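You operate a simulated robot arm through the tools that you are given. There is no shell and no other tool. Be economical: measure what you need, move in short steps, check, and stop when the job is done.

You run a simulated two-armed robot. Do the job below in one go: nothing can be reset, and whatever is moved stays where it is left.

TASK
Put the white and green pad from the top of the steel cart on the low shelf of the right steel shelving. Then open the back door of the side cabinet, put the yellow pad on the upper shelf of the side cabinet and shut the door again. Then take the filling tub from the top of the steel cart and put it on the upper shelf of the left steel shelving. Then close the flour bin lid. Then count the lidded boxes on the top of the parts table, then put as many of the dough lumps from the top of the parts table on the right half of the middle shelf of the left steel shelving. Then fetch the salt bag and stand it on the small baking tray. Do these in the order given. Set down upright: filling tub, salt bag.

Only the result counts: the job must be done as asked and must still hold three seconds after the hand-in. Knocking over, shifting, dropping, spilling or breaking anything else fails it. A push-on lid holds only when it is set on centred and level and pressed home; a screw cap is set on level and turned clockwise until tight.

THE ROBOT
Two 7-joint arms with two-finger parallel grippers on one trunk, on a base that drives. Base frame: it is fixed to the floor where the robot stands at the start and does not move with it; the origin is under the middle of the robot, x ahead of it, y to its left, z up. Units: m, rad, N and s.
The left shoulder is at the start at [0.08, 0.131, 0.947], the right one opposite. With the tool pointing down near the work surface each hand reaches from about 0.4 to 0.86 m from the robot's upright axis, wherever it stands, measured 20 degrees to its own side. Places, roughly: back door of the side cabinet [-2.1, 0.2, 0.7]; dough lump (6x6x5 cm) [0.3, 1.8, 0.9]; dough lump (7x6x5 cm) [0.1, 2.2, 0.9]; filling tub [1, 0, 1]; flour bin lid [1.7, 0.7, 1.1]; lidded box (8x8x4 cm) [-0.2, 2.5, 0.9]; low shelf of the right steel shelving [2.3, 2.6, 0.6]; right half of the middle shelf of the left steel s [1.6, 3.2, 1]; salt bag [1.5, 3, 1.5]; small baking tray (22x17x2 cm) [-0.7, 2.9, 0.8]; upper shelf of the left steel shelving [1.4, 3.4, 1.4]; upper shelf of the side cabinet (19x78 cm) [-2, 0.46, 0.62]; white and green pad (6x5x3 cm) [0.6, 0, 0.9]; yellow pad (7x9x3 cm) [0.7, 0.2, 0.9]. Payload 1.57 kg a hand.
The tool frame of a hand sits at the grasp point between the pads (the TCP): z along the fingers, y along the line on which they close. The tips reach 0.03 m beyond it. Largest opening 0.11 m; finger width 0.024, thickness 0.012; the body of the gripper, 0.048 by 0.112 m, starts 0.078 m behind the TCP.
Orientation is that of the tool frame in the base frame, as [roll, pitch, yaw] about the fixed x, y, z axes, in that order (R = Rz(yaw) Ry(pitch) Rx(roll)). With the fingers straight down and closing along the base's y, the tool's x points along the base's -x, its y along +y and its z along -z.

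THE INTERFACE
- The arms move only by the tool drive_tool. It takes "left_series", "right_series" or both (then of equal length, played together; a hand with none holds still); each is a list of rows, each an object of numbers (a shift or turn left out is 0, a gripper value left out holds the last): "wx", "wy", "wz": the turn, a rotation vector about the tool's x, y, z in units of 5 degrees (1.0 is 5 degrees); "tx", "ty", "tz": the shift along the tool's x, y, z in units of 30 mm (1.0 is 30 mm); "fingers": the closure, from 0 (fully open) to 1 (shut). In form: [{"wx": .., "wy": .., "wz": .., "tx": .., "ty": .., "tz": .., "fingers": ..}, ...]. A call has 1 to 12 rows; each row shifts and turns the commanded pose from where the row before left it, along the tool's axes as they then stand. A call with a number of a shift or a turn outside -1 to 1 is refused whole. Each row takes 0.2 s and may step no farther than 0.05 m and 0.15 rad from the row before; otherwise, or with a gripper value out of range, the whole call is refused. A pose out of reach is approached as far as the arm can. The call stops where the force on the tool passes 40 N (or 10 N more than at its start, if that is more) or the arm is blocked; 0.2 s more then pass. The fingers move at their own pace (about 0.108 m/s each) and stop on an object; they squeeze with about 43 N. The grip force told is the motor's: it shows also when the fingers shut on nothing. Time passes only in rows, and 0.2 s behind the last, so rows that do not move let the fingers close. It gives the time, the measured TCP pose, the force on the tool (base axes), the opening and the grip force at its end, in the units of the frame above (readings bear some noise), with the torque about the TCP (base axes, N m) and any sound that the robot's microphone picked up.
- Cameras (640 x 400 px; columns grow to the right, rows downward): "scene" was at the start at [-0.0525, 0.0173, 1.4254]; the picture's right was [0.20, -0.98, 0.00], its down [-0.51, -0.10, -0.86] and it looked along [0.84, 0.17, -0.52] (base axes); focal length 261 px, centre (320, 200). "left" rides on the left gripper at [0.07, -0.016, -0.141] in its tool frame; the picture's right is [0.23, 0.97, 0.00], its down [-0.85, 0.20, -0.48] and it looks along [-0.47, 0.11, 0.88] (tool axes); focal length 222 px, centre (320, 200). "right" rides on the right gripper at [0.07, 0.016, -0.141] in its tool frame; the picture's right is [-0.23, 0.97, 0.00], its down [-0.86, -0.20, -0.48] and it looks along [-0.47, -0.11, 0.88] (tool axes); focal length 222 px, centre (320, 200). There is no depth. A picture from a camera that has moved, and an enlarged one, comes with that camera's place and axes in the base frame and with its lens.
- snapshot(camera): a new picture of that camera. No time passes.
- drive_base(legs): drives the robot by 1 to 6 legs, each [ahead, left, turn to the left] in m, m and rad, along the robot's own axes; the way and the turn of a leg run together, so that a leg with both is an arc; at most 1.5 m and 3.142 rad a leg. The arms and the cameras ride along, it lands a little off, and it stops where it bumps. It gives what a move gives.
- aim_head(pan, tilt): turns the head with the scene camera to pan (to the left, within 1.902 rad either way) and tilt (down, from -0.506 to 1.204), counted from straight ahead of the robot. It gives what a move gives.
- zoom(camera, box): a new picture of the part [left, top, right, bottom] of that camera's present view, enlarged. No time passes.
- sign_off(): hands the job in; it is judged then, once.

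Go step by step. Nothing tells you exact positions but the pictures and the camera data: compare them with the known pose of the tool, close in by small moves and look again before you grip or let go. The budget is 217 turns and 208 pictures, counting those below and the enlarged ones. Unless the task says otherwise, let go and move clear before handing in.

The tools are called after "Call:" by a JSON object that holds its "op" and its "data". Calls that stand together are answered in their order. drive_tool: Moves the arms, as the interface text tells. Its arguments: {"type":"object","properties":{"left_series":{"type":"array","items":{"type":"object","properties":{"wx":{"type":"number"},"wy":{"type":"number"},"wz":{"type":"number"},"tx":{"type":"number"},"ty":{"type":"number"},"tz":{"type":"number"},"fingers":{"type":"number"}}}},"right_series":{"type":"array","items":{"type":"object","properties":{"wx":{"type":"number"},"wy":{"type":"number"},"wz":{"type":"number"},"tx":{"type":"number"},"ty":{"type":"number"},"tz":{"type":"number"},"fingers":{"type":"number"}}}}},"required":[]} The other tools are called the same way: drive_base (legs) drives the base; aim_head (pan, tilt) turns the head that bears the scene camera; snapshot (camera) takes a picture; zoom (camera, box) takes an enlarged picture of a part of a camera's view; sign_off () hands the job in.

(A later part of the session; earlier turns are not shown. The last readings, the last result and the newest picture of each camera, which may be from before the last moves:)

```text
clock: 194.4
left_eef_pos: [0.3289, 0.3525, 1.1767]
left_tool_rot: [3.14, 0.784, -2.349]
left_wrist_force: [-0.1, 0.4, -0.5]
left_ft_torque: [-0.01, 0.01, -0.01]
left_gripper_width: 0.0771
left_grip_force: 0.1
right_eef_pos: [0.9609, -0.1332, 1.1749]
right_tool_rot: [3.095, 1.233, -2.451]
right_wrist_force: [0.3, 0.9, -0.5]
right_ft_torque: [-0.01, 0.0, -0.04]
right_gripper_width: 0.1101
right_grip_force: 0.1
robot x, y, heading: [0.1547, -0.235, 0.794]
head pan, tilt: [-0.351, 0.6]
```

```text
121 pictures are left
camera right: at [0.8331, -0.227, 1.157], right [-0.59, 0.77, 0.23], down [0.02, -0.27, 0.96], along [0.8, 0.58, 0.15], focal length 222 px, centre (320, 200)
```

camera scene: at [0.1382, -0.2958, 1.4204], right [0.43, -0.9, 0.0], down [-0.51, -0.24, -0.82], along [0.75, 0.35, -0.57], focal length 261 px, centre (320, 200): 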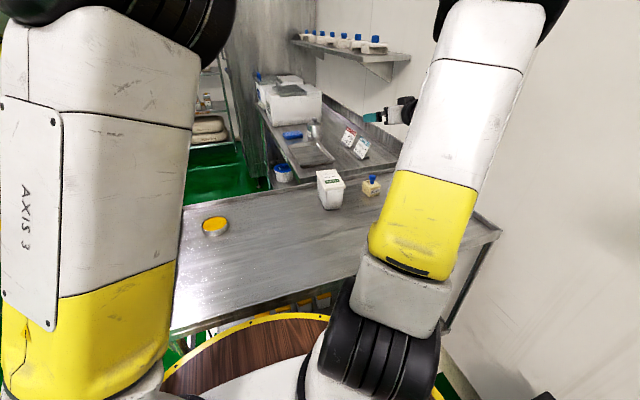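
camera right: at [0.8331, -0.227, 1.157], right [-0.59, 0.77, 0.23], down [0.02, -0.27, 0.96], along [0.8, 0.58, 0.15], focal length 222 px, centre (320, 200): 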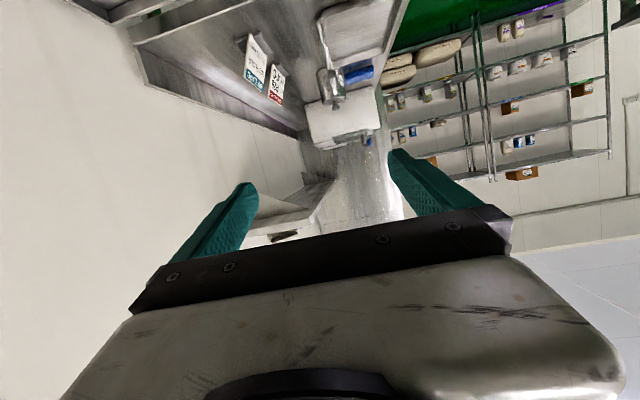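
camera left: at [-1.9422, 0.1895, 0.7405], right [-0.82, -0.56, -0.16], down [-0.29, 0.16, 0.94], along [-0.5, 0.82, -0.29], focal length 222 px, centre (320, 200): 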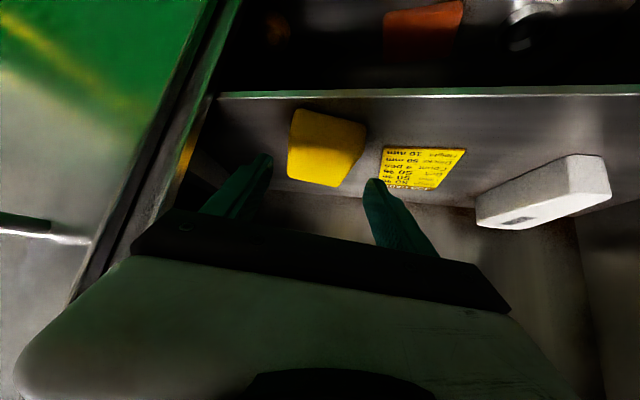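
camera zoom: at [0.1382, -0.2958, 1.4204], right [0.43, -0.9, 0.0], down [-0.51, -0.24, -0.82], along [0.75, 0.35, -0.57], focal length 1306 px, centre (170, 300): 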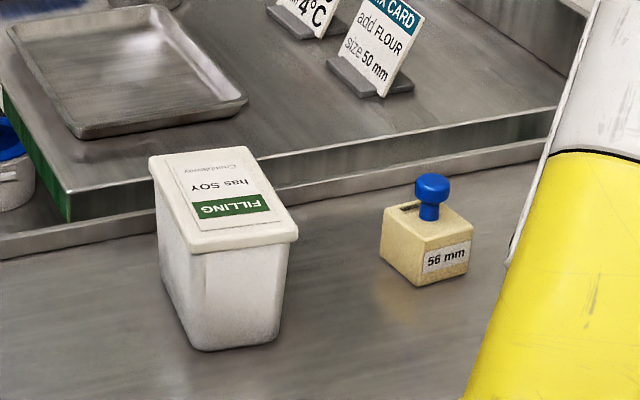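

The tub's centre is near (0.917, 0.025), lid rim at z ≈ 0.925, and the hand's heading already matches it. I go to a pre-grasp 14 cm in front of it.

Call:
{"op": "drive_tool", "data": {"right_series": [{"wy": 1}, {"tx": 0.989, "ty": 0.485, "tz": 0.179}, {"tx": 0.989, "ty": 0.485, "tz": 0.179}, {"tx": 0.989, "ty": 0.485, "tz": 0.179}, {"tx": 0.989, "ty": 0.485, "tz": 0.179}, {"tx": 0.989, "ty": 0.485, "tz": 0.179}, {"tx": 0.989, "ty": 0.485, "tz": 0.179}, {"tx": 0.989, "ty": 0.485, "tz": 0.179}, {"tx": 0.989, "ty": 0.485, "tz": 0.179}, {"tx": 0.8, "ty": 0.485, "tz": 0.179}]}}

Call:
{"op": "snapshot", "data": {"camera": "right"}}

Call:
{"op": "snapshot", "data": {"camera": "scene"}}

```text
clock: 196.7
left_eef_pos: [0.3291, 0.3539, 1.1762]
left_tool_rot: [3.138, 0.785, -2.349]
left_wrist_force: [0.2, 0.2, 0.0]
left_ft_torque: [0.01, -0.01, -0.02]
left_gripper_width: 0.0767
left_grip_force: 0.0
right_eef_pos: [0.822, -0.0746, 0.9189]
right_tool_rot: [3.106, 1.149, -2.439]
right_wrist_force: [-1.4, 0.3, 0.0]
right_ft_torque: [0.0, -0.01, 0.02]
right_gripper_width: 0.1099
right_grip_force: 0.0
robot x, y, heading: [0.1593, -0.2318, 0.799]
head pan, tilt: [-0.351, 0.6]
```

```text
120 pictures are left
camera right: at [0.6938, -0.1694, 0.9125], right [-0.58, 0.78, 0.22], down [0.08, -0.22, 0.97], along [0.81, 0.58, 0.06], focal length 222 px, centre (320, 200)
```

right: 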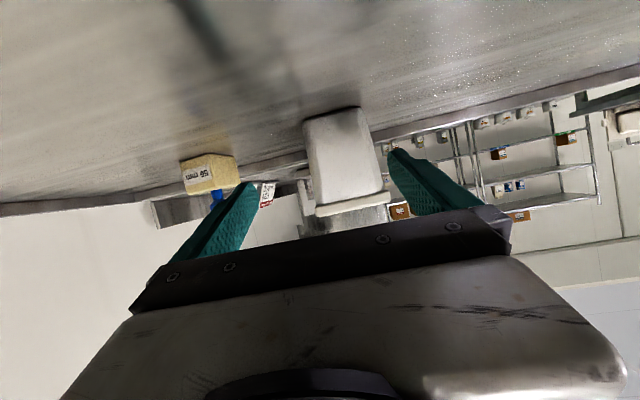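

```text
119 pictures are left
camera scene: at [0.138, -0.2958, 1.4204], right [0.43, -0.9, 0.0], down [-0.51, -0.24, -0.83], along [0.75, 0.35, -0.56], focal length 261 px, centre (320, 200)
```

scene: 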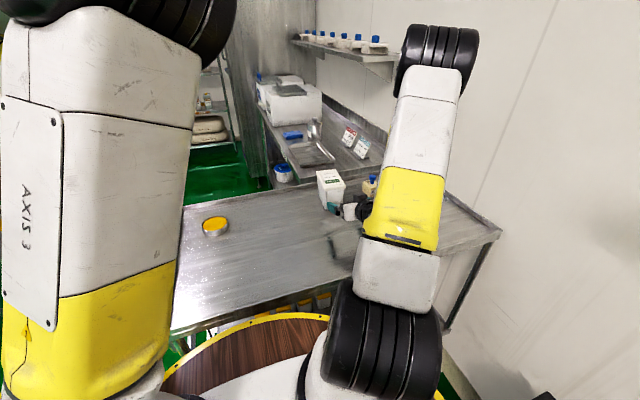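

Call:
{"op": "drive_tool", "data": {"right_series": [{"ty": 0.53}, {"tx": 0.59, "tz": 0.27}, {"tx": 0.59, "tz": 0.27}, {"tx": -0.447, "tz": 0.987}]}}

Call:
{"op": "snapshot", "data": {"camera": "right"}}

```text
clock: 197.7
left_eef_pos: [0.3298, 0.3522, 1.1755]
left_tool_rot: [3.139, 0.783, -2.348]
left_wrist_force: [-0.4, 0.0, 0.1]
left_ft_torque: [0.0, 0.04, 0.0]
left_gripper_width: 0.077
left_grip_force: 0.0
right_eef_pos: [0.8391, -0.0422, 0.8817]
right_tool_rot: [3.105, 1.147, -2.439]
right_wrist_force: [0.7, -0.3, 0.2]
right_ft_torque: [-0.02, 0.03, 0.02]
right_gripper_width: 0.11
right_grip_force: 0.0
robot x, y, heading: [0.1564, -0.2339, 0.795]
head pan, tilt: [-0.351, 0.6]
```

```text
118 pictures are left
camera right: at [0.7095, -0.1364, 0.8757], right [-0.58, 0.78, 0.22], down [0.08, -0.22, 0.97], along [0.81, 0.58, 0.06], focal length 222 px, centre (320, 200)
```

right: 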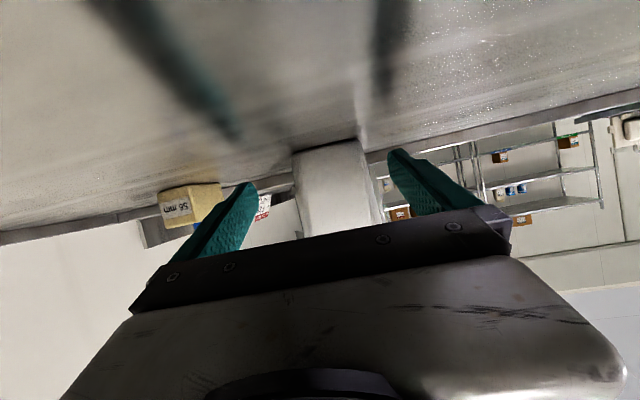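

Call:
{"op": "drive_tool", "data": {"right_series": [{"ty": 0.33}, {"tx": -0.44, "tz": 0.972}, {"tx": -0.44, "tz": 0.972}, {"tx": -0.44, "tz": 0.972}]}}

Call:
{"op": "snapshot", "data": {"camera": "right"}}

Call:
{"op": "zoom", "data": {"camera": "scene", "box": [280, 130, 440, 250]}}

```text
clock: 198.7
left_eef_pos: [0.3295, 0.3537, 1.1766]
left_tool_rot: [3.141, 0.785, -2.347]
left_wrist_force: [0.1, -0.1, -0.1]
left_ft_torque: [0.01, 0.02, -0.01]
left_gripper_width: 0.0768
left_grip_force: 0.0
right_eef_pos: [0.9027, 0.0298, 0.8799]
right_tool_rot: [3.107, 1.146, -2.44]
right_wrist_force: [-0.2, 0.1, 0.4]
right_ft_torque: [0.01, 0.02, 0.0]
right_gripper_width: 0.1098
right_grip_force: 0.0
robot x, y, heading: [0.1589, -0.2334, 0.792]
head pan, tilt: [-0.351, 0.6]
```

```text
117 pictures are left
camera right: at [0.7739, -0.0642, 0.8746], right [-0.58, 0.78, 0.22], down [0.08, -0.22, 0.97], along [0.81, 0.58, 0.06], focal length 222 px, centre (320, 200)
```

right: 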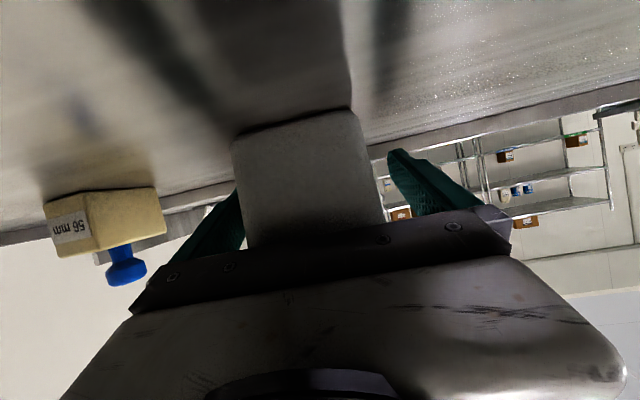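

```text
3.33 times, centred on (360, 190) of scene
camera zoom: at [0.1381, -0.2958, 1.4204], right [0.43, -0.9, 0.0], down [-0.51, -0.24, -0.83], along [0.75, 0.35, -0.56], focal length 871 px, centre (187, 233)
```

zoom: 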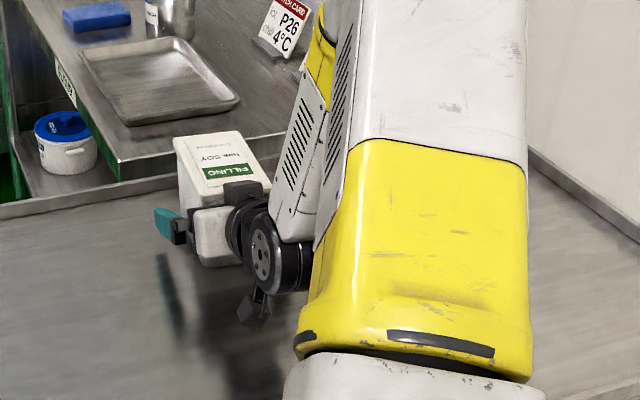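

Tub is straddled and centred. Close the fingers.

Call:
{"op": "drive_tool", "data": {"right_series": [{"fingers": 1}, {"fingers": 1}, {"fingers": 1}, {"fingers": 1}]}}

Call:
{"op": "snapshot", "data": {"camera": "right"}}

```text
clock: 199.7
left_eef_pos: [0.3292, 0.3523, 1.175]
left_tool_rot: [3.141, 0.784, -2.351]
left_wrist_force: [-0.1, 0.0, 0.2]
left_ft_torque: [0.0, -0.01, -0.03]
left_gripper_width: 0.0771
left_grip_force: 0.0
right_eef_pos: [0.9026, 0.0303, 0.8805]
right_tool_rot: [3.106, 1.149, -2.438]
right_wrist_force: [3.3, -2.1, 1.2]
right_ft_torque: [-0.14, -0.39, -0.04]
right_gripper_width: 0.0775
right_grip_force: 43.0
robot x, y, heading: [0.1558, -0.2329, 0.792]
head pan, tilt: [-0.351, 0.6]
```

```text
115 pictures are left
camera right: at [0.7738, -0.0644, 0.8744], right [-0.58, 0.78, 0.22], down [0.08, -0.22, 0.97], along [0.81, 0.58, 0.06], focal length 222 px, centre (320, 200)
```

right: 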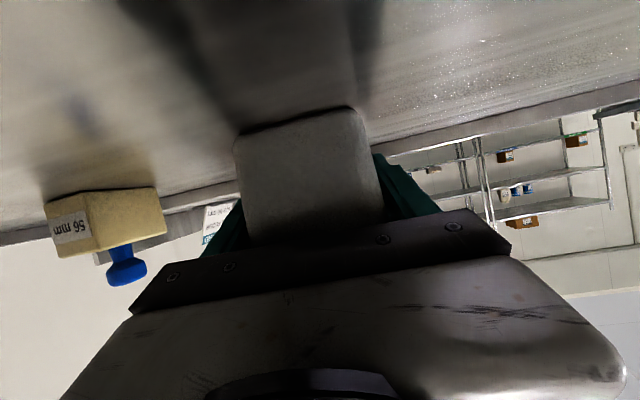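

Tub held (77 mm). I lift it straight up, then tuck it in front of me.

Call:
{"op": "drive_tool", "data": {"right_series": [{"tx": -0.89, "tz": -0.4}, {"tx": -0.89, "tz": -0.4}, {"tx": -0.89, "tz": -0.4}, {"tx": -0.89, "tz": -0.4}, {"tx": -0.89, "tz": -0.4}, {"tx": -0.89, "tz": -0.4}, {"tx": -0.89, "tz": -0.4}, {"tx": -0.89, "tz": -0.4}, {"tx": -0.89, "tz": -0.4}, {"tx": -0.89, "tz": -0.4}, {"tx": -0.89, "tz": -0.4}]}}

Call:
{"op": "drive_tool", "data": {"right_series": [{"ty": 0.8, "tz": -0.4, "tx": 0.18}, {"ty": 0.8, "tz": -0.4, "tx": 0.18}, {"ty": 0.8, "tz": -0.4, "tx": 0.18}, {"ty": 0.8, "tz": -0.4, "tx": 0.18}, {"ty": 0.8, "tz": -0.4, "tx": 0.18}, {"ty": 0.8, "tz": -0.4, "tx": 0.18}, {"ty": 0.8, "tz": -0.4, "tx": 0.18}, {"ty": 0.8, "tz": -0.4, "tx": 0.18}]}}

Call:
{"op": "snapshot", "data": {"camera": "right"}}

Call:
{"op": "snapshot", "data": {"camera": "scene"}}

```text
clock: 202.1
left_eef_pos: [0.3293, 0.3524, 1.1763]
left_tool_rot: [3.141, 0.786, -2.35]
left_wrist_force: [-0.1, 0.9, 0.4]
left_ft_torque: [0.03, 0.03, 0.0]
left_gripper_width: 0.0769
left_grip_force: 0.0
right_eef_pos: [0.9054, 0.0262, 1.2008]
right_tool_rot: [3.108, 1.146, -2.44]
right_wrist_force: [0.7, 0.5, -8.6]
right_ft_torque: [-0.01, 0.04, 0.02]
right_gripper_width: 0.0773
right_grip_force: 42.8
robot x, y, heading: [0.1577, -0.2327, 0.799]
head pan, tilt: [-0.351, 0.6]
```

```text
clock: 203.8
left_eef_pos: [0.3298, 0.3523, 1.1763]
left_tool_rot: [3.141, 0.786, -2.349]
left_wrist_force: [0.3, -0.1, 0.3]
left_ft_torque: [0.04, 0.03, 0.03]
left_gripper_width: 0.0771
left_grip_force: 0.1
right_eef_pos: [0.6983, 0.099, 1.2073]
right_tool_rot: [3.106, 1.147, -2.444]
right_wrist_force: [0.8, -0.2, -9.1]
right_ft_torque: [-0.02, 0.06, 0.06]
right_gripper_width: 0.0774
right_grip_force: 42.9
robot x, y, heading: [0.1611, -0.2308, 0.798]
head pan, tilt: [-0.351, 0.6]
```

```text
114 pictures are left
camera right: at [0.5697, 0.0052, 1.2017], right [-0.58, 0.78, 0.22], down [0.08, -0.22, 0.97], along [0.81, 0.58, 0.06], focal length 222 px, centre (320, 200)
```

right: 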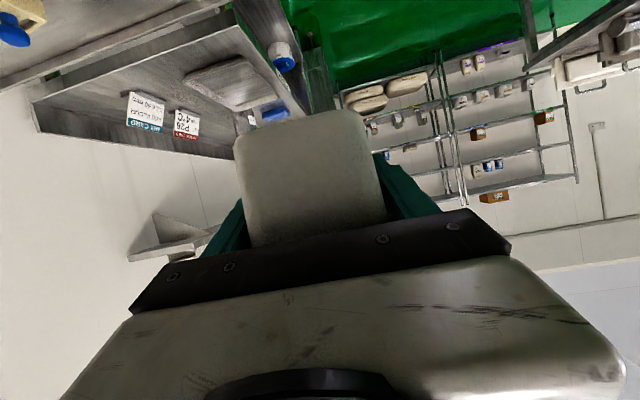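

```text
113 pictures are left
camera scene: at [0.1386, -0.2956, 1.4204], right [0.43, -0.9, 0.0], down [-0.51, -0.24, -0.82], along [0.74, 0.35, -0.57], focal length 261 px, centre (320, 200)
```

scene: 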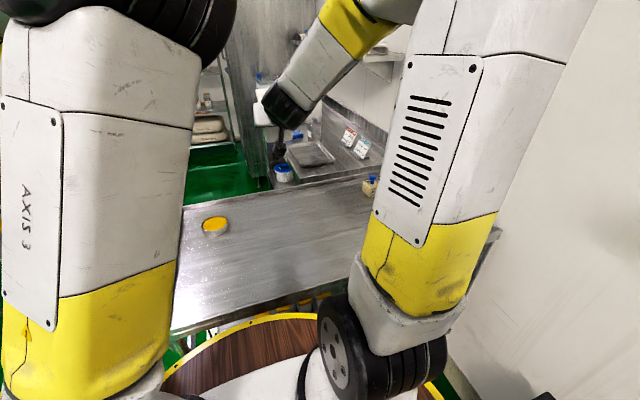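

Call:
{"op": "drive_tool", "data": {"left_series": [{"tx": -0.9, "tz": -0.9}, {"tx": -0.9, "tz": -0.9}, {"tx": -0.9, "tz": -0.9}]}}

Call:
{"op": "drive_base", "data": {"legs": [[-0.12, 0, -0.013], [0, 0.73, 0], [0.82, 0.02, 0]]}}

Call:
{"op": "aim_head", "data": {"pan": 0.3, "tilt": 0.5}}

Call:
{"op": "snapshot", "data": {"camera": "scene"}}

```text
clock: 204.7
left_eef_pos: [0.3292, 0.3516, 1.2884]
left_tool_rot: [3.14, 0.783, -2.349]
left_wrist_force: [0.5, 0.1, -0.6]
left_ft_torque: [0.0, 0.0, 0.01]
left_gripper_width: 0.0772
left_grip_force: 0.0
right_eef_pos: [0.6981, 0.0994, 1.2069]
right_tool_rot: [3.106, 1.147, -2.44]
right_wrist_force: [-0.8, 0.2, -8.2]
right_ft_torque: [-0.03, 0.05, 0.02]
right_gripper_width: 0.0773
right_grip_force: 43.0
robot x, y, heading: [0.1585, -0.2329, 0.793]
head pan, tilt: [-0.351, 0.6]
```

```text
clock: 213.4
left_eef_pos: [0.2926, 1.3786, 1.2891]
left_tool_rot: [3.14, 0.787, -2.346]
left_wrist_force: [-0.6, 0.0, 0.1]
left_ft_torque: [-0.01, -0.01, 0.01]
left_gripper_width: 0.0768
left_grip_force: 0.1
right_eef_pos: [0.6609, 1.1259, 1.2065]
right_tool_rot: [3.105, 1.147, -2.438]
right_wrist_force: [0.3, -0.6, -8.5]
right_ft_torque: [-0.01, 0.06, 0.02]
right_gripper_width: 0.0771
right_grip_force: 42.7
robot x, y, heading: [0.1214, 0.7918, 0.797]
head pan, tilt: [-0.351, 0.6]
```

```text
clock: 214.4
left_eef_pos: [0.2933, 1.3775, 1.2894]
left_tool_rot: [3.141, 0.785, -2.346]
left_wrist_force: [-0.3, 0.8, -0.3]
left_ft_torque: [0.0, -0.02, 0.01]
left_gripper_width: 0.077
left_grip_force: 0.1
right_eef_pos: [0.662, 1.1257, 1.2071]
right_tool_rot: [3.105, 1.147, -2.436]
right_wrist_force: [0.2, -0.2, -8.6]
right_ft_torque: [0.01, 0.08, 0.04]
right_gripper_width: 0.0773
right_grip_force: 43.0
robot x, y, heading: [0.1205, 0.7929, 0.8]
head pan, tilt: [0.3, 0.499]
```

```text
112 pictures are left
camera scene: at [0.0644, 0.7727, 1.4295], right [0.89, -0.46, 0.0], down [-0.22, -0.43, -0.88], along [0.4, 0.78, -0.48], focal length 261 px, centre (320, 200)
```

scene: 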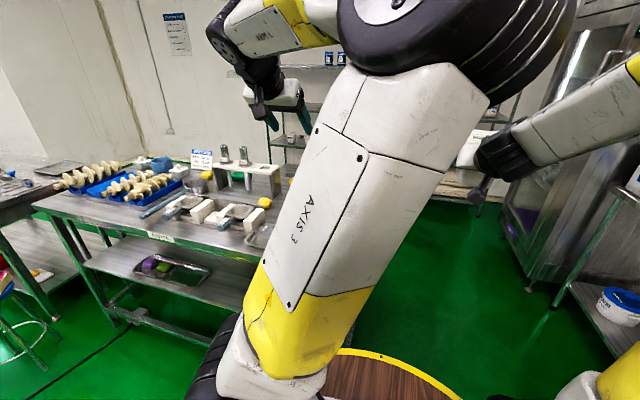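

Call:
{"op": "drive_base", "data": {"legs": [[0.345, -0.172, -0.013], [0.36, -0.25, 0], [0.92, 0, 0], [0, 0.85, 0]]}}

Call:
{"op": "aim_head", "data": {"pan": 0.0, "tilt": 0.1}}

Call:
{"op": "snapshot", "data": {"camera": "scene"}}

```text
clock: 227.8
left_eef_pos: [1.22, 2.8485, 1.2885]
left_tool_rot: [3.139, 0.786, -2.402]
left_wrist_force: [-0.2, 0.4, -1.0]
left_ft_torque: [0.01, 0.0, -0.02]
left_gripper_width: 0.077
left_grip_force: 0.0
right_eef_pos: [1.5743, 2.5753, 1.2071]
right_tool_rot: [3.104, 1.147, -2.494]
right_wrist_force: [0.0, 0.6, -9.1]
right_ft_torque: [-0.03, 0.04, 0.02]
right_gripper_width: 0.0775
right_grip_force: 43.5
robot x, y, heading: [1.0157, 2.2721, 0.744]
head pan, tilt: [0.3, 0.499]
```

```text
clock: 228.7
left_eef_pos: [1.2189, 2.8478, 1.2894]
left_tool_rot: [3.141, 0.787, -2.402]
left_wrist_force: [0.0, -0.4, 0.3]
left_ft_torque: [0.0, -0.01, -0.02]
left_gripper_width: 0.0771
left_grip_force: 0.1
right_eef_pos: [1.5744, 2.5757, 1.2064]
right_tool_rot: [3.107, 1.148, -2.494]
right_wrist_force: [-0.5, 0.2, -8.2]
right_ft_torque: [-0.01, 0.03, -0.03]
right_gripper_width: 0.0775
right_grip_force: 42.6
robot x, y, heading: [1.0177, 2.2729, 0.742]
head pan, tilt: [0.0, 0.099]
```

```text
111 pictures are left
camera scene: at [0.9802, 2.2404, 1.4665], right [0.68, -0.74, 0.0], down [-0.07, -0.07, -0.99], along [0.73, 0.67, -0.1], focal length 261 px, centre (320, 200)
```

scene: 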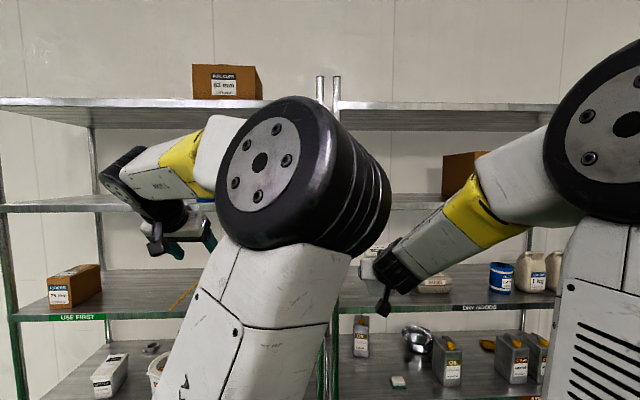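

Call:
{"op": "snapshot", "data": {"camera": "left"}}

Call:
{"op": "snapshot", "data": {"camera": "right"}}

```text
110 pictures are left
camera left: at [1.1209, 2.7351, 1.3396], right [-0.78, 0.61, -0.16], down [0.06, 0.33, 0.94], along [0.63, 0.72, -0.29], focal length 222 px, centre (320, 200)
```

left: 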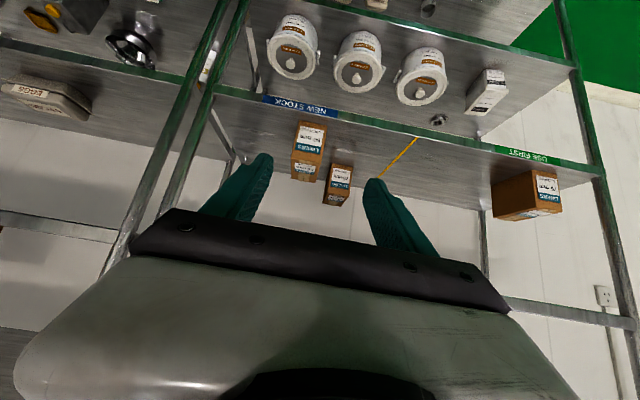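

```text
109 pictures are left
camera right: at [1.4407, 2.4891, 1.2014], right [-0.54, 0.81, 0.22], down [0.07, -0.22, 0.97], along [0.84, 0.54, 0.06], focal length 222 px, centre (320, 200)
```

right: 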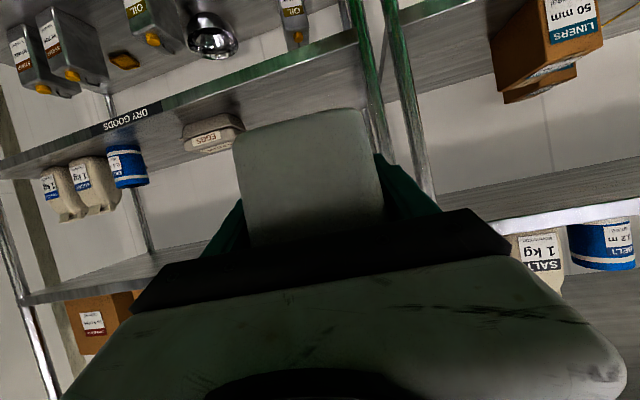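

The upper shelf of the left unit holds the salt bag and a blue can on its right part; its left part is free. I strafe left, square up and raise the tub.

Call:
{"op": "drive_base", "data": {"legs": [[0, 0, 0.043], [0, 0.75, 0]]}}

Call:
{"op": "drive_tool", "data": {"right_series": [{"tx": -0.88, "tz": -0.4}, {"tx": -0.88, "tz": -0.4}, {"tx": -0.88, "tz": -0.4}, {"tx": -0.88, "tz": -0.4}, {"tx": -0.88, "tz": -0.4}, {"tx": -0.88, "tz": -0.4}, {"tx": -0.88, "tz": -0.4}, {"tx": -0.88, "tz": -0.4}, {"tx": -0.88, "tz": -0.4}, {"tx": -0.88, "tz": -0.4}]}}

Call:
{"op": "snapshot", "data": {"camera": "right"}}

Call:
{"op": "snapshot", "data": {"camera": "scene"}}

```text
clock: 233.1
left_eef_pos: [0.6517, 3.3838, 1.2883]
left_tool_rot: [3.141, 0.785, -2.342]
left_wrist_force: [-0.5, 0.4, 0.0]
left_ft_torque: [0.01, 0.01, 0.04]
left_gripper_width: 0.0771
left_grip_force: 0.1
right_eef_pos: [1.0223, 3.1335, 1.2073]
right_tool_rot: [3.103, 1.145, -2.434]
right_wrist_force: [-0.1, -1.2, -8.7]
right_ft_torque: [0.0, 0.06, 0.0]
right_gripper_width: 0.0772
right_grip_force: 42.9
robot x, y, heading: [0.4835, 2.798, 0.799]
head pan, tilt: [0.0, 0.099]
```

```text
clock: 235.3
left_eef_pos: [0.6523, 3.384, 1.2887]
left_tool_rot: [3.14, 0.784, -2.343]
left_wrist_force: [-0.5, 0.1, 0.2]
left_ft_torque: [-0.01, 0.0, 0.01]
left_gripper_width: 0.077
left_grip_force: 0.0
right_eef_pos: [1.0251, 3.1306, 1.4974]
right_tool_rot: [3.106, 1.145, -2.434]
right_wrist_force: [1.1, -0.5, -9.0]
right_ft_torque: [-0.07, 0.05, 0.01]
right_gripper_width: 0.0769
right_grip_force: 42.5
robot x, y, heading: [0.4808, 2.7947, 0.804]
head pan, tilt: [0.0, 0.099]
```

```text
108 pictures are left
camera right: at [0.8975, 3.0346, 1.4926], right [-0.59, 0.78, 0.22], down [0.08, -0.21, 0.97], along [0.81, 0.59, 0.06], focal length 222 px, centre (320, 200)
```

right: 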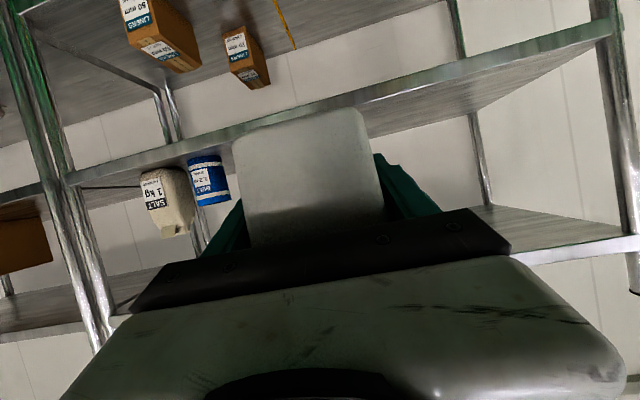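

```text
107 pictures are left
camera scene: at [0.4496, 2.7631, 1.4666], right [0.72, -0.7, 0.0], down [-0.07, -0.07, -0.99], along [0.69, 0.71, -0.1], focal length 261 px, centre (320, 200)
```

scene: 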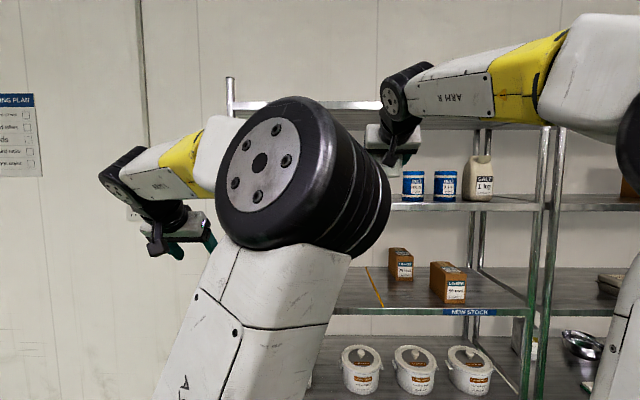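

Upper shelf is at z ≈ 1.355, and straight ahead of the tub (v ≈ 1.49) it is free. I lower the tub to 3 cm above shelf level and drive in.

Call:
{"op": "drive_tool", "data": {"right_series": [{"tx": 0.68, "tz": 0.31}, {"tx": 0.68, "tz": 0.31}, {"tx": 0.68, "tz": 0.31}]}}

Call:
{"op": "drive_base", "data": {"legs": [[0.2, 0, -0.015]]}}

Call:
{"op": "snapshot", "data": {"camera": "right"}}

Call:
{"op": "snapshot", "data": {"camera": "scene"}}

```text
clock: 236.1
left_eef_pos: [0.6516, 3.3831, 1.2894]
left_tool_rot: [3.139, 0.785, -2.343]
left_wrist_force: [0.5, 0.6, -0.9]
left_ft_torque: [0.0, -0.03, -0.02]
left_gripper_width: 0.077
left_grip_force: 0.0
right_eef_pos: [1.0242, 3.1286, 1.429]
right_tool_rot: [3.106, 1.147, -2.432]
right_wrist_force: [0.1, 0.2, -8.5]
right_ft_torque: [-0.01, 0.04, 0.02]
right_gripper_width: 0.0772
right_grip_force: 43.0
robot x, y, heading: [0.4821, 2.8013, 0.801]
head pan, tilt: [0.0, 0.099]
```

```text
clock: 237.7
left_eef_pos: [0.8003, 3.5232, 1.2884]
left_tool_rot: [3.138, 0.785, -2.357]
left_wrist_force: [0.6, -0.7, 0.0]
left_ft_torque: [-0.01, -0.02, 0.04]
left_gripper_width: 0.0771
left_grip_force: 0.1
right_eef_pos: [1.1679, 3.2628, 1.4294]
right_tool_rot: [3.104, 1.147, -2.449]
right_wrist_force: [-0.5, -0.5, -7.4]
right_ft_torque: [-0.04, 0.06, -0.02]
right_gripper_width: 0.0773
right_grip_force: 42.8
robot x, y, heading: [0.6217, 2.9393, 0.783]
head pan, tilt: [0.0, 0.099]
```

```text
106 pictures are left
camera right: at [1.0386, 3.1709, 1.4239], right [-0.57, 0.79, 0.22], down [0.08, -0.22, 0.97], along [0.81, 0.58, 0.06], focal length 222 px, centre (320, 200)
```

right: 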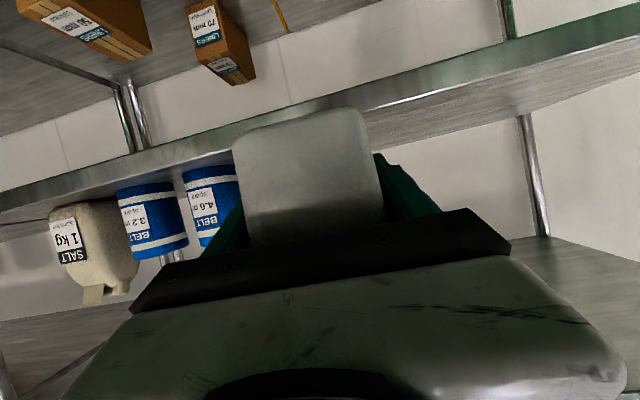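

```text
105 pictures are left
camera scene: at [0.5884, 2.9054, 1.4666], right [0.71, -0.71, 0.0], down [-0.07, -0.07, -0.99], along [0.7, 0.7, -0.1], focal length 261 px, centre (320, 200)
```

scene: 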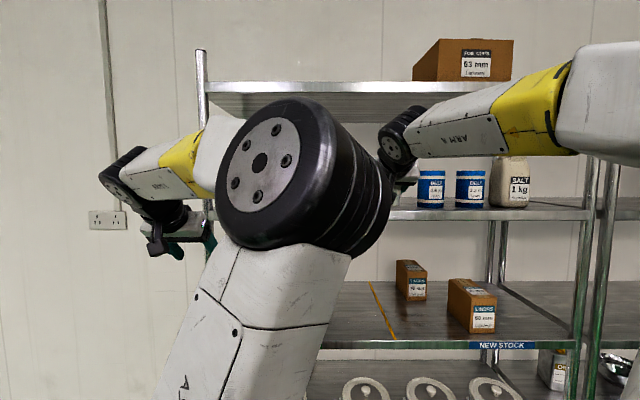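

The left hand would meet the shelf edge, so I pull it back before driving in further.

Call:
{"op": "drive_tool", "data": {"left_series": [{"tx": 0.75, "tz": -0.65}, {"tx": 0.75, "tz": -0.65}, {"tx": 0.75, "tz": -0.65}, {"tx": 0.75, "tz": -0.65}, {"tx": 0.75, "tz": -0.65}, {"tx": 0.75, "tz": -0.65}]}}

Call:
{"op": "drive_base", "data": {"legs": [[0.19, 0, 0]]}}

Call:
{"op": "snapshot", "data": {"camera": "right"}}

Call:
{"op": "snapshot", "data": {"camera": "scene"}}

```text
clock: 239.1
left_eef_pos: [0.7245, 3.4479, 1.28]
left_tool_rot: [3.139, 0.785, -2.356]
left_wrist_force: [-0.5, 0.2, 0.2]
left_ft_torque: [-0.01, 0.0, 0.02]
left_gripper_width: 0.0772
left_grip_force: 0.0
left hand out of reach, approached as far as the arm can: row 4, 5, 6
right_eef_pos: [1.1686, 3.2642, 1.4289]
right_tool_rot: [3.106, 1.145, -2.449]
right_wrist_force: [-0.3, -0.5, -9.1]
right_ft_torque: [-0.02, 0.01, -0.01]
right_gripper_width: 0.0771
right_grip_force: 43.1
robot x, y, heading: [0.6229, 2.9412, 0.788]
head pan, tilt: [0.0, 0.099]
```

```text
clock: 240.7
left_eef_pos: [0.856, 3.5846, 1.2817]
left_tool_rot: [3.139, 0.786, -2.354]
left_wrist_force: [-0.5, 0.2, -0.7]
left_ft_torque: [0.0, -0.01, 0.02]
left_gripper_width: 0.0768
left_grip_force: 0.0
right_eef_pos: [1.3021, 3.403, 1.4302]
right_tool_rot: [3.108, 1.144, -2.443]
right_wrist_force: [-1.3, -0.8, -8.8]
right_ft_torque: [-0.02, 0.05, 0.01]
right_gripper_width: 0.0772
right_grip_force: 43.1
robot x, y, heading: [0.7595, 3.075, 0.791]
head pan, tilt: [0.0, 0.099]
```

```text
104 pictures are left
camera right: at [1.1732, 3.3091, 1.4238], right [-0.58, 0.79, 0.22], down [0.08, -0.21, 0.97], along [0.81, 0.58, 0.06], focal length 222 px, centre (320, 200)
```

right: 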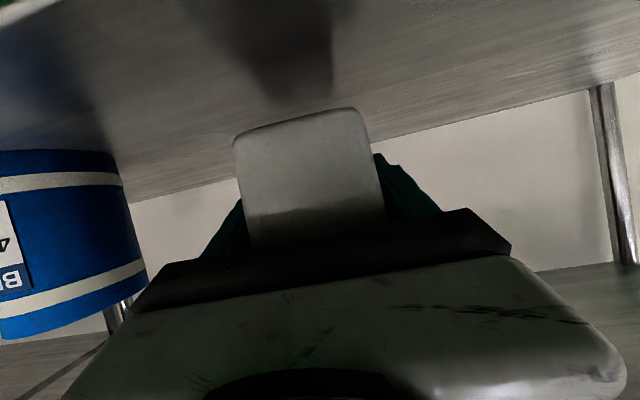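

```text
103 pictures are left
camera scene: at [0.7241, 3.0418, 1.4666], right [0.71, -0.7, 0.0], down [-0.07, -0.07, -0.99], along [0.7, 0.71, -0.1], focal length 261 px, centre (320, 200)
```

scene: 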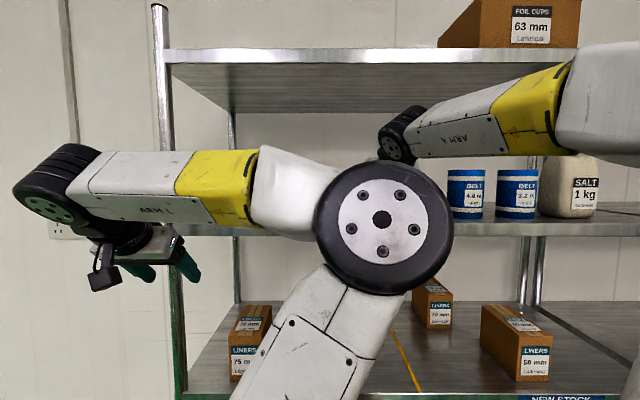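

The tub is over the shelf. I lower it gently.

Call:
{"op": "drive_tool", "data": {"right_series": [{"tx": 0.3, "tz": 0.136}, {"tx": 0.2, "tz": 0.09}, {"tx": 0.1, "tz": 0.045}, {}]}}

```text
clock: 241.7
left_eef_pos: [0.8573, 3.5838, 1.2802]
left_tool_rot: [3.141, 0.788, -2.353]
left_wrist_force: [-0.6, -0.1, 0.7]
left_ft_torque: [0.01, -0.01, -0.03]
left_gripper_width: 0.0767
left_grip_force: 0.0
right_eef_pos: [1.3022, 3.4035, 1.4085]
right_tool_rot: [3.108, 1.145, -2.443]
right_wrist_force: [-0.2, 0.2, -8.2]
right_ft_torque: [0.0, 0.02, 0.0]
right_gripper_width: 0.0773
right_grip_force: 43.0
robot x, y, heading: [0.758, 3.0774, 0.79]
head pan, tilt: [0.0, 0.099]
```

Call:
{"op": "drive_tool", "data": {"right_series": [{"tx": 0.08, "tz": 0.036}, {"tx": 0.08, "tz": 0.036}, {"tx": 0.08, "tz": 0.036}, {}]}}

```text
clock: 242.7
left_eef_pos: [0.8563, 3.5837, 1.2803]
left_tool_rot: [3.139, 0.785, -2.352]
left_wrist_force: [-0.8, 0.2, 0.0]
left_ft_torque: [-0.02, 0.01, 0.01]
left_gripper_width: 0.0772
left_grip_force: 0.1
right_eef_pos: [1.3015, 3.4029, 1.4012]
right_tool_rot: [3.105, 1.152, -2.443]
right_wrist_force: [3.2, 1.5, 3.2]
right_ft_torque: [0.25, -0.92, 0.08]
right_gripper_width: 0.0773
right_grip_force: 42.7
robot x, y, heading: [0.758, 3.076, 0.79]
head pan, tilt: [0.0, 0.099]
```

Call:
{"op": "drive_tool", "data": {"right_series": [{"tx": 0.04, "tz": 0.018}, {"fingers": 0.1}, {"fingers": 0.1}, {"fingers": 0.1}, {"fingers": 0}]}}

Call:
{"op": "snapshot", "data": {"camera": "right"}}

```text
clock: 243.9
left_eef_pos: [0.8579, 3.5834, 1.2804]
left_tool_rot: [-3.141, 0.786, -2.352]
left_wrist_force: [0.9, 0.1, -0.3]
left_ft_torque: [0.01, 0.01, -0.01]
left_gripper_width: 0.0772
left_grip_force: 0.1
right_eef_pos: [1.3005, 3.4038, 1.3999]
right_tool_rot: [3.105, 1.147, -2.446]
right_wrist_force: [0.3, 0.5, -1.3]
right_ft_torque: [0.01, -0.02, -0.01]
right_gripper_width: 0.1101
right_grip_force: 0.1
robot x, y, heading: [0.7593, 3.0748, 0.79]
head pan, tilt: [0.0, 0.099]
```

```text
102 pictures are left
camera right: at [1.1725, 3.3092, 1.3947], right [-0.58, 0.79, 0.22], down [0.08, -0.22, 0.97], along [0.81, 0.58, 0.06], focal length 222 px, centre (320, 200)
```

right: 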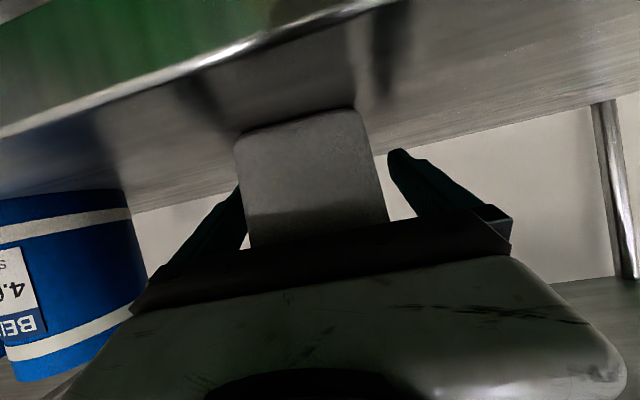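

Call:
{"op": "drive_tool", "data": {"right_series": [{"tx": 0.41, "tz": -0.9}, {"tx": 0.41, "tz": -0.9}, {"tx": 0.41, "tz": -0.9}, {"tx": 0.41, "tz": -0.9}, {"tx": 0.41, "tz": -0.9}]}}

Call:
{"op": "snapshot", "data": {"camera": "right"}}

```text
clock: 245.1
left_eef_pos: [0.8582, 3.5858, 1.2807]
left_tool_rot: [3.139, 0.786, -2.353]
left_wrist_force: [0.6, -0.2, -0.2]
left_ft_torque: [-0.01, 0.02, 0.01]
left_gripper_width: 0.0771
left_grip_force: 0.1
right_eef_pos: [1.1901, 3.3039, 1.4004]
right_tool_rot: [3.108, 1.145, -2.444]
right_wrist_force: [0.7, 0.7, -0.8]
right_ft_torque: [0.01, 0.0, -0.04]
right_gripper_width: 0.11
right_grip_force: 0.0
robot x, y, heading: [0.7572, 3.0774, 0.789]
head pan, tilt: [0.0, 0.099]
```

```text
101 pictures are left
camera right: at [1.0615, 3.2099, 1.3948], right [-0.58, 0.79, 0.22], down [0.08, -0.21, 0.97], along [0.81, 0.58, 0.06], focal length 222 px, centre (320, 200)
```

right: 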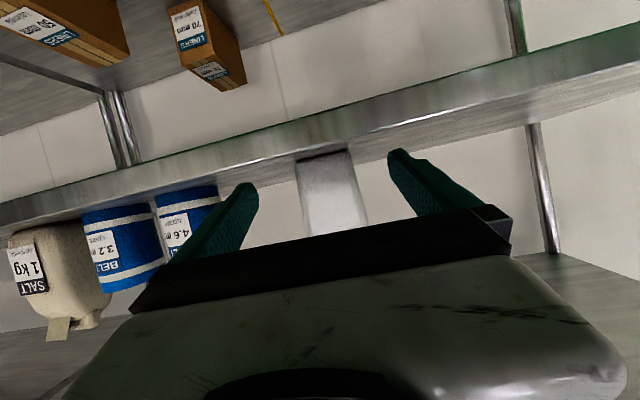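

The tub stands upright on the upper shelf. Next is the flour bin: I back out to the aisle and turn toward it.

Call:
{"op": "drive_base", "data": {"legs": [[-0.42, 0, 0], [0, -1.5, 0], [-0.55, 0, 0], [0, 0, -1.571]]}}

Call:
{"op": "aim_head", "data": {"pan": 0.0, "tilt": 0.5}}

Call:
{"op": "snapshot", "data": {"camera": "scene"}}

```text
clock: 261.2
left_eef_pos: [1.6672, 1.243, 1.2802]
left_tool_rot: [3.141, 0.785, 2.351]
left_wrist_force: [0.7, -0.2, -0.3]
left_ft_torque: [-0.01, -0.01, -0.01]
left_gripper_width: 0.0771
left_grip_force: 0.0
right_eef_pos: [1.3843, 0.9125, 1.4008]
right_tool_rot: [3.108, 1.145, 2.259]
right_wrist_force: [0.2, -0.1, 0.5]
right_ft_torque: [0.0, 0.02, 0.01]
right_gripper_width: 0.1101
right_grip_force: 0.0
robot x, y, heading: [1.1621, 1.3517, -0.787]
head pan, tilt: [0.0, 0.099]
```

```text
clock: 262.1
left_eef_pos: [1.6685, 1.2443, 1.2806]
left_tool_rot: [3.138, 0.786, 2.352]
left_wrist_force: [0.2, 0.4, 0.7]
left_ft_torque: [0.0, 0.03, 0.01]
left_gripper_width: 0.0771
left_grip_force: 0.1
right_eef_pos: [1.3845, 0.9122, 1.4007]
right_tool_rot: [3.107, 1.145, 2.261]
right_wrist_force: [0.3, 0.4, -0.2]
right_ft_torque: [-0.03, -0.05, 0.02]
right_gripper_width: 0.1101
right_grip_force: 0.1
robot x, y, heading: [1.1609, 1.3491, -0.788]
head pan, tilt: [0.0, 0.499]
```

```text
100 pictures are left
camera scene: at [1.1261, 1.3805, 1.4296], right [-0.71, -0.7, 0.0], down [-0.34, 0.34, -0.88], along [0.62, -0.62, -0.48], focal length 261 px, centre (320, 200)
```

scene: 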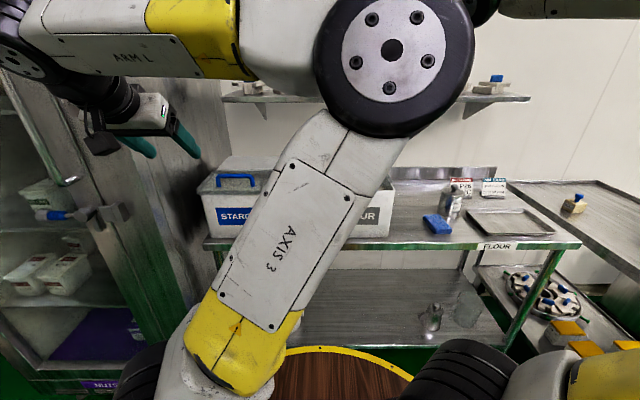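

Call:
{"op": "drive_tool", "data": {"left_series": [{"tx": -0.7, "tz": 0.7}, {"tx": -0.7, "tz": 0.7}, {"tx": -0.7, "tz": 0.7}, {"tx": -0.7, "tz": 0.7}, {"tx": -0.7, "tz": 0.7}, {"tx": -0.7, "tz": 0.7}]}}

Call:
{"op": "snapshot", "data": {"camera": "scene"}}

Call:
{"op": "snapshot", "data": {"camera": "right"}}

```text
clock: 263.5
left_eef_pos: [1.7943, 1.1178, 1.2784]
left_tool_rot: [-3.141, 0.785, 2.351]
left_wrist_force: [-0.4, 0.7, 0.3]
left_ft_torque: [0.03, 0.0, 0.01]
left_gripper_width: 0.0768
left_grip_force: 0.2
right_eef_pos: [1.3844, 0.9121, 1.4005]
right_tool_rot: [3.106, 1.145, 2.257]
right_wrist_force: [-0.3, 0.4, -0.1]
right_ft_torque: [0.01, 0.01, 0.0]
right_gripper_width: 0.1098
right_grip_force: 0.1
robot x, y, heading: [1.1632, 1.3458, -0.789]
head pan, tilt: [0.0, 0.499]
```

```text
99 pictures are left
camera scene: at [1.1259, 1.3806, 1.4295], right [-0.71, -0.7, 0.0], down [-0.34, 0.34, -0.88], along [0.62, -0.62, -0.48], focal length 261 px, centre (320, 200)
```

scene: 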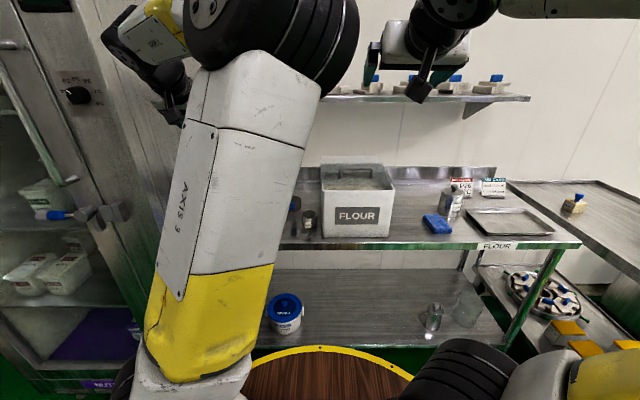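

```text
98 pictures are left
camera right: at [1.2918, 1.0411, 1.3951], right [0.79, 0.57, 0.22], down [-0.22, -0.08, 0.97], along [0.57, -0.82, 0.06], focal length 222 px, centre (320, 200)
```

right: 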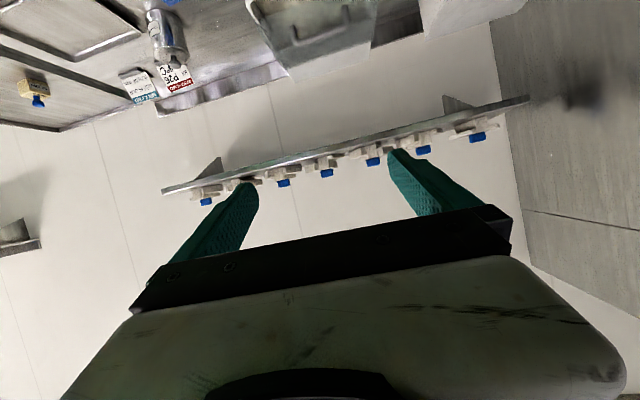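

Call:
{"op": "zoom", "data": {"camera": "scene", "box": [280, 130, 440, 250]}}

Call:
{"op": "snapshot", "data": {"camera": "left"}}

```text
3.33 times, centred on (360, 190) of scene
camera zoom: at [1.1259, 1.3806, 1.4295], right [-0.71, -0.7, 0.0], down [-0.34, 0.34, -0.88], along [0.62, -0.62, -0.48], focal length 871 px, centre (187, 233)
```

zoom: 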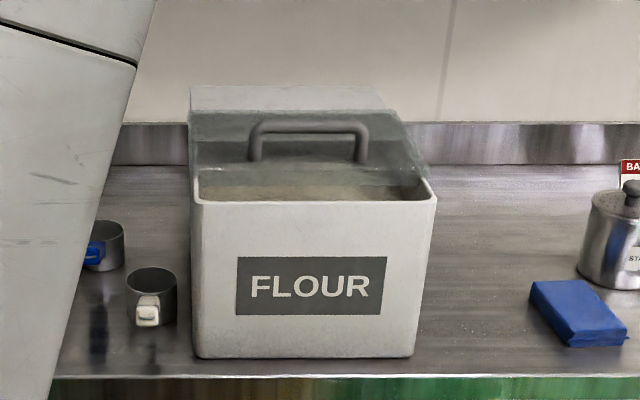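

```text
96 pictures are left
camera left: at [1.6769, 1.2121, 1.3295], right [0.58, 0.8, -0.16], down [0.33, -0.05, 0.94], along [0.75, -0.6, -0.29], focal length 222 px, centre (320, 200)
```

left: 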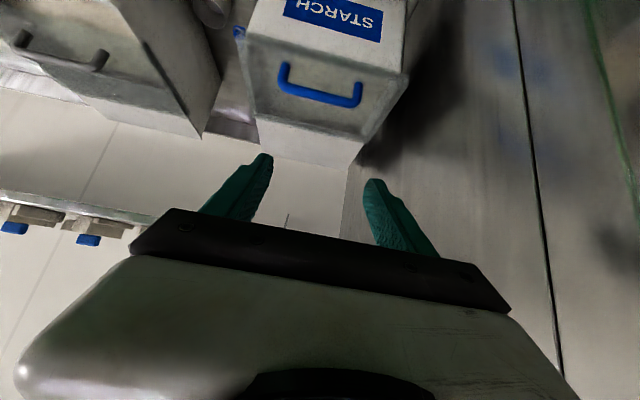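

Call:
{"op": "zoom", "data": {"camera": "left", "box": [0, 0, 430, 180]}}

```text
1.49 times, centred on (215, 90) of left
camera zoom: at [1.6769, 1.2121, 1.3295], right [0.58, 0.8, -0.16], down [0.33, -0.05, 0.94], along [0.75, -0.6, -0.29], focal length 331 px, centre (476, 364)
```

zoom: 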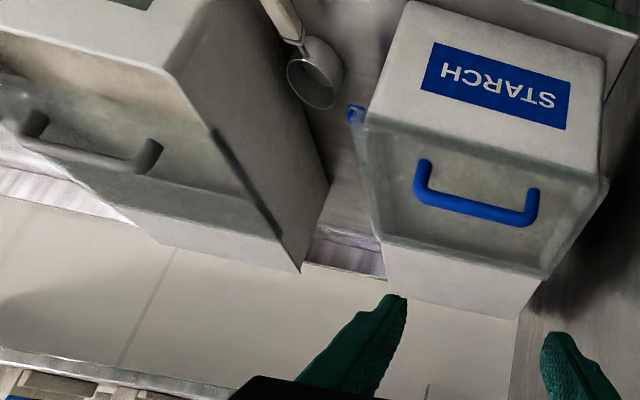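

The flour bin's lid is a translucent panel with a dark handle, and it isn't on the front rim. I pitch the right hand down for a closer look from above.

Call:
{"op": "drive_tool", "data": {"right_series": [{"wy": 1}, {"wy": 1}, {"wy": 1}, {"wy": 1}, {"wy": 1}, {"wy": 1}, {"wy": 1}, {"wy": 1}, {"wy": 1}]}}

Call:
{"op": "snapshot", "data": {"camera": "right"}}

```text
clock: 265.5
left_eef_pos: [1.7928, 1.1181, 1.279]
left_tool_rot: [3.141, 0.786, 2.349]
left_wrist_force: [0.5, 0.1, -0.2]
left_ft_torque: [-0.01, -0.03, -0.02]
left_gripper_width: 0.0766
left_grip_force: 0.0
right_eef_pos: [1.3845, 0.913, 1.3997]
right_tool_rot: [3.125, 0.361, 2.286]
right_wrist_force: [-0.3, 0.6, -0.1]
right_ft_torque: [-0.02, -0.04, 0.05]
right_gripper_width: 0.11
right_grip_force: 0.1
robot x, y, heading: [1.1623, 1.349, -0.782]
head pan, tilt: [0.0, 0.499]
```

```text
94 pictures are left
camera right: at [1.3188, 1.0081, 1.5079], right [0.87, 0.48, 0.09], down [0.26, -0.61, 0.75], along [0.42, -0.62, -0.66], focal length 222 px, centre (320, 200)
```

right: 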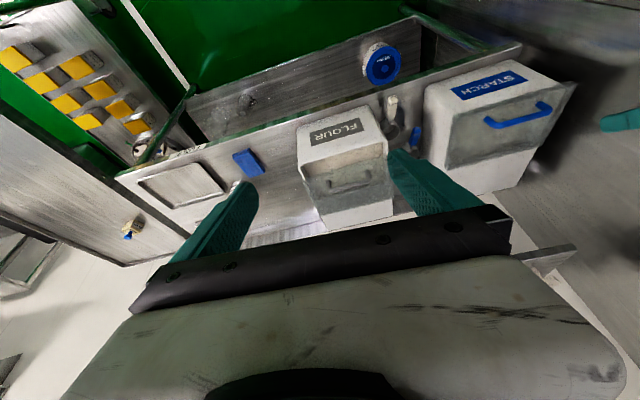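

Call:
{"op": "zoom", "data": {"camera": "right", "box": [280, 60, 580, 240]}}

```text
2.13 times, centred on (430, 150) of right
camera zoom: at [1.3188, 1.0081, 1.5079], right [0.87, 0.48, 0.09], down [0.26, -0.61, 0.75], along [0.42, -0.62, -0.66], focal length 474 px, centre (85, 307)
```

zoom: 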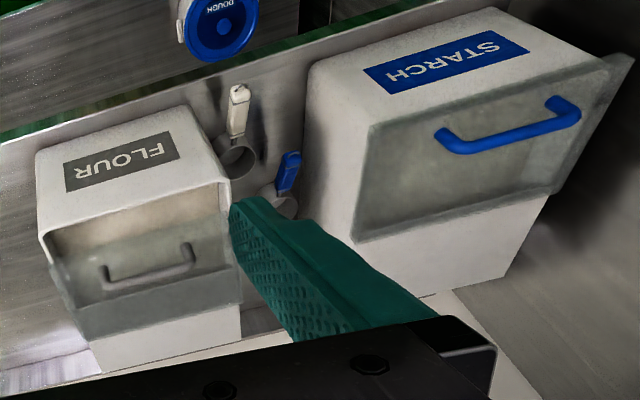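

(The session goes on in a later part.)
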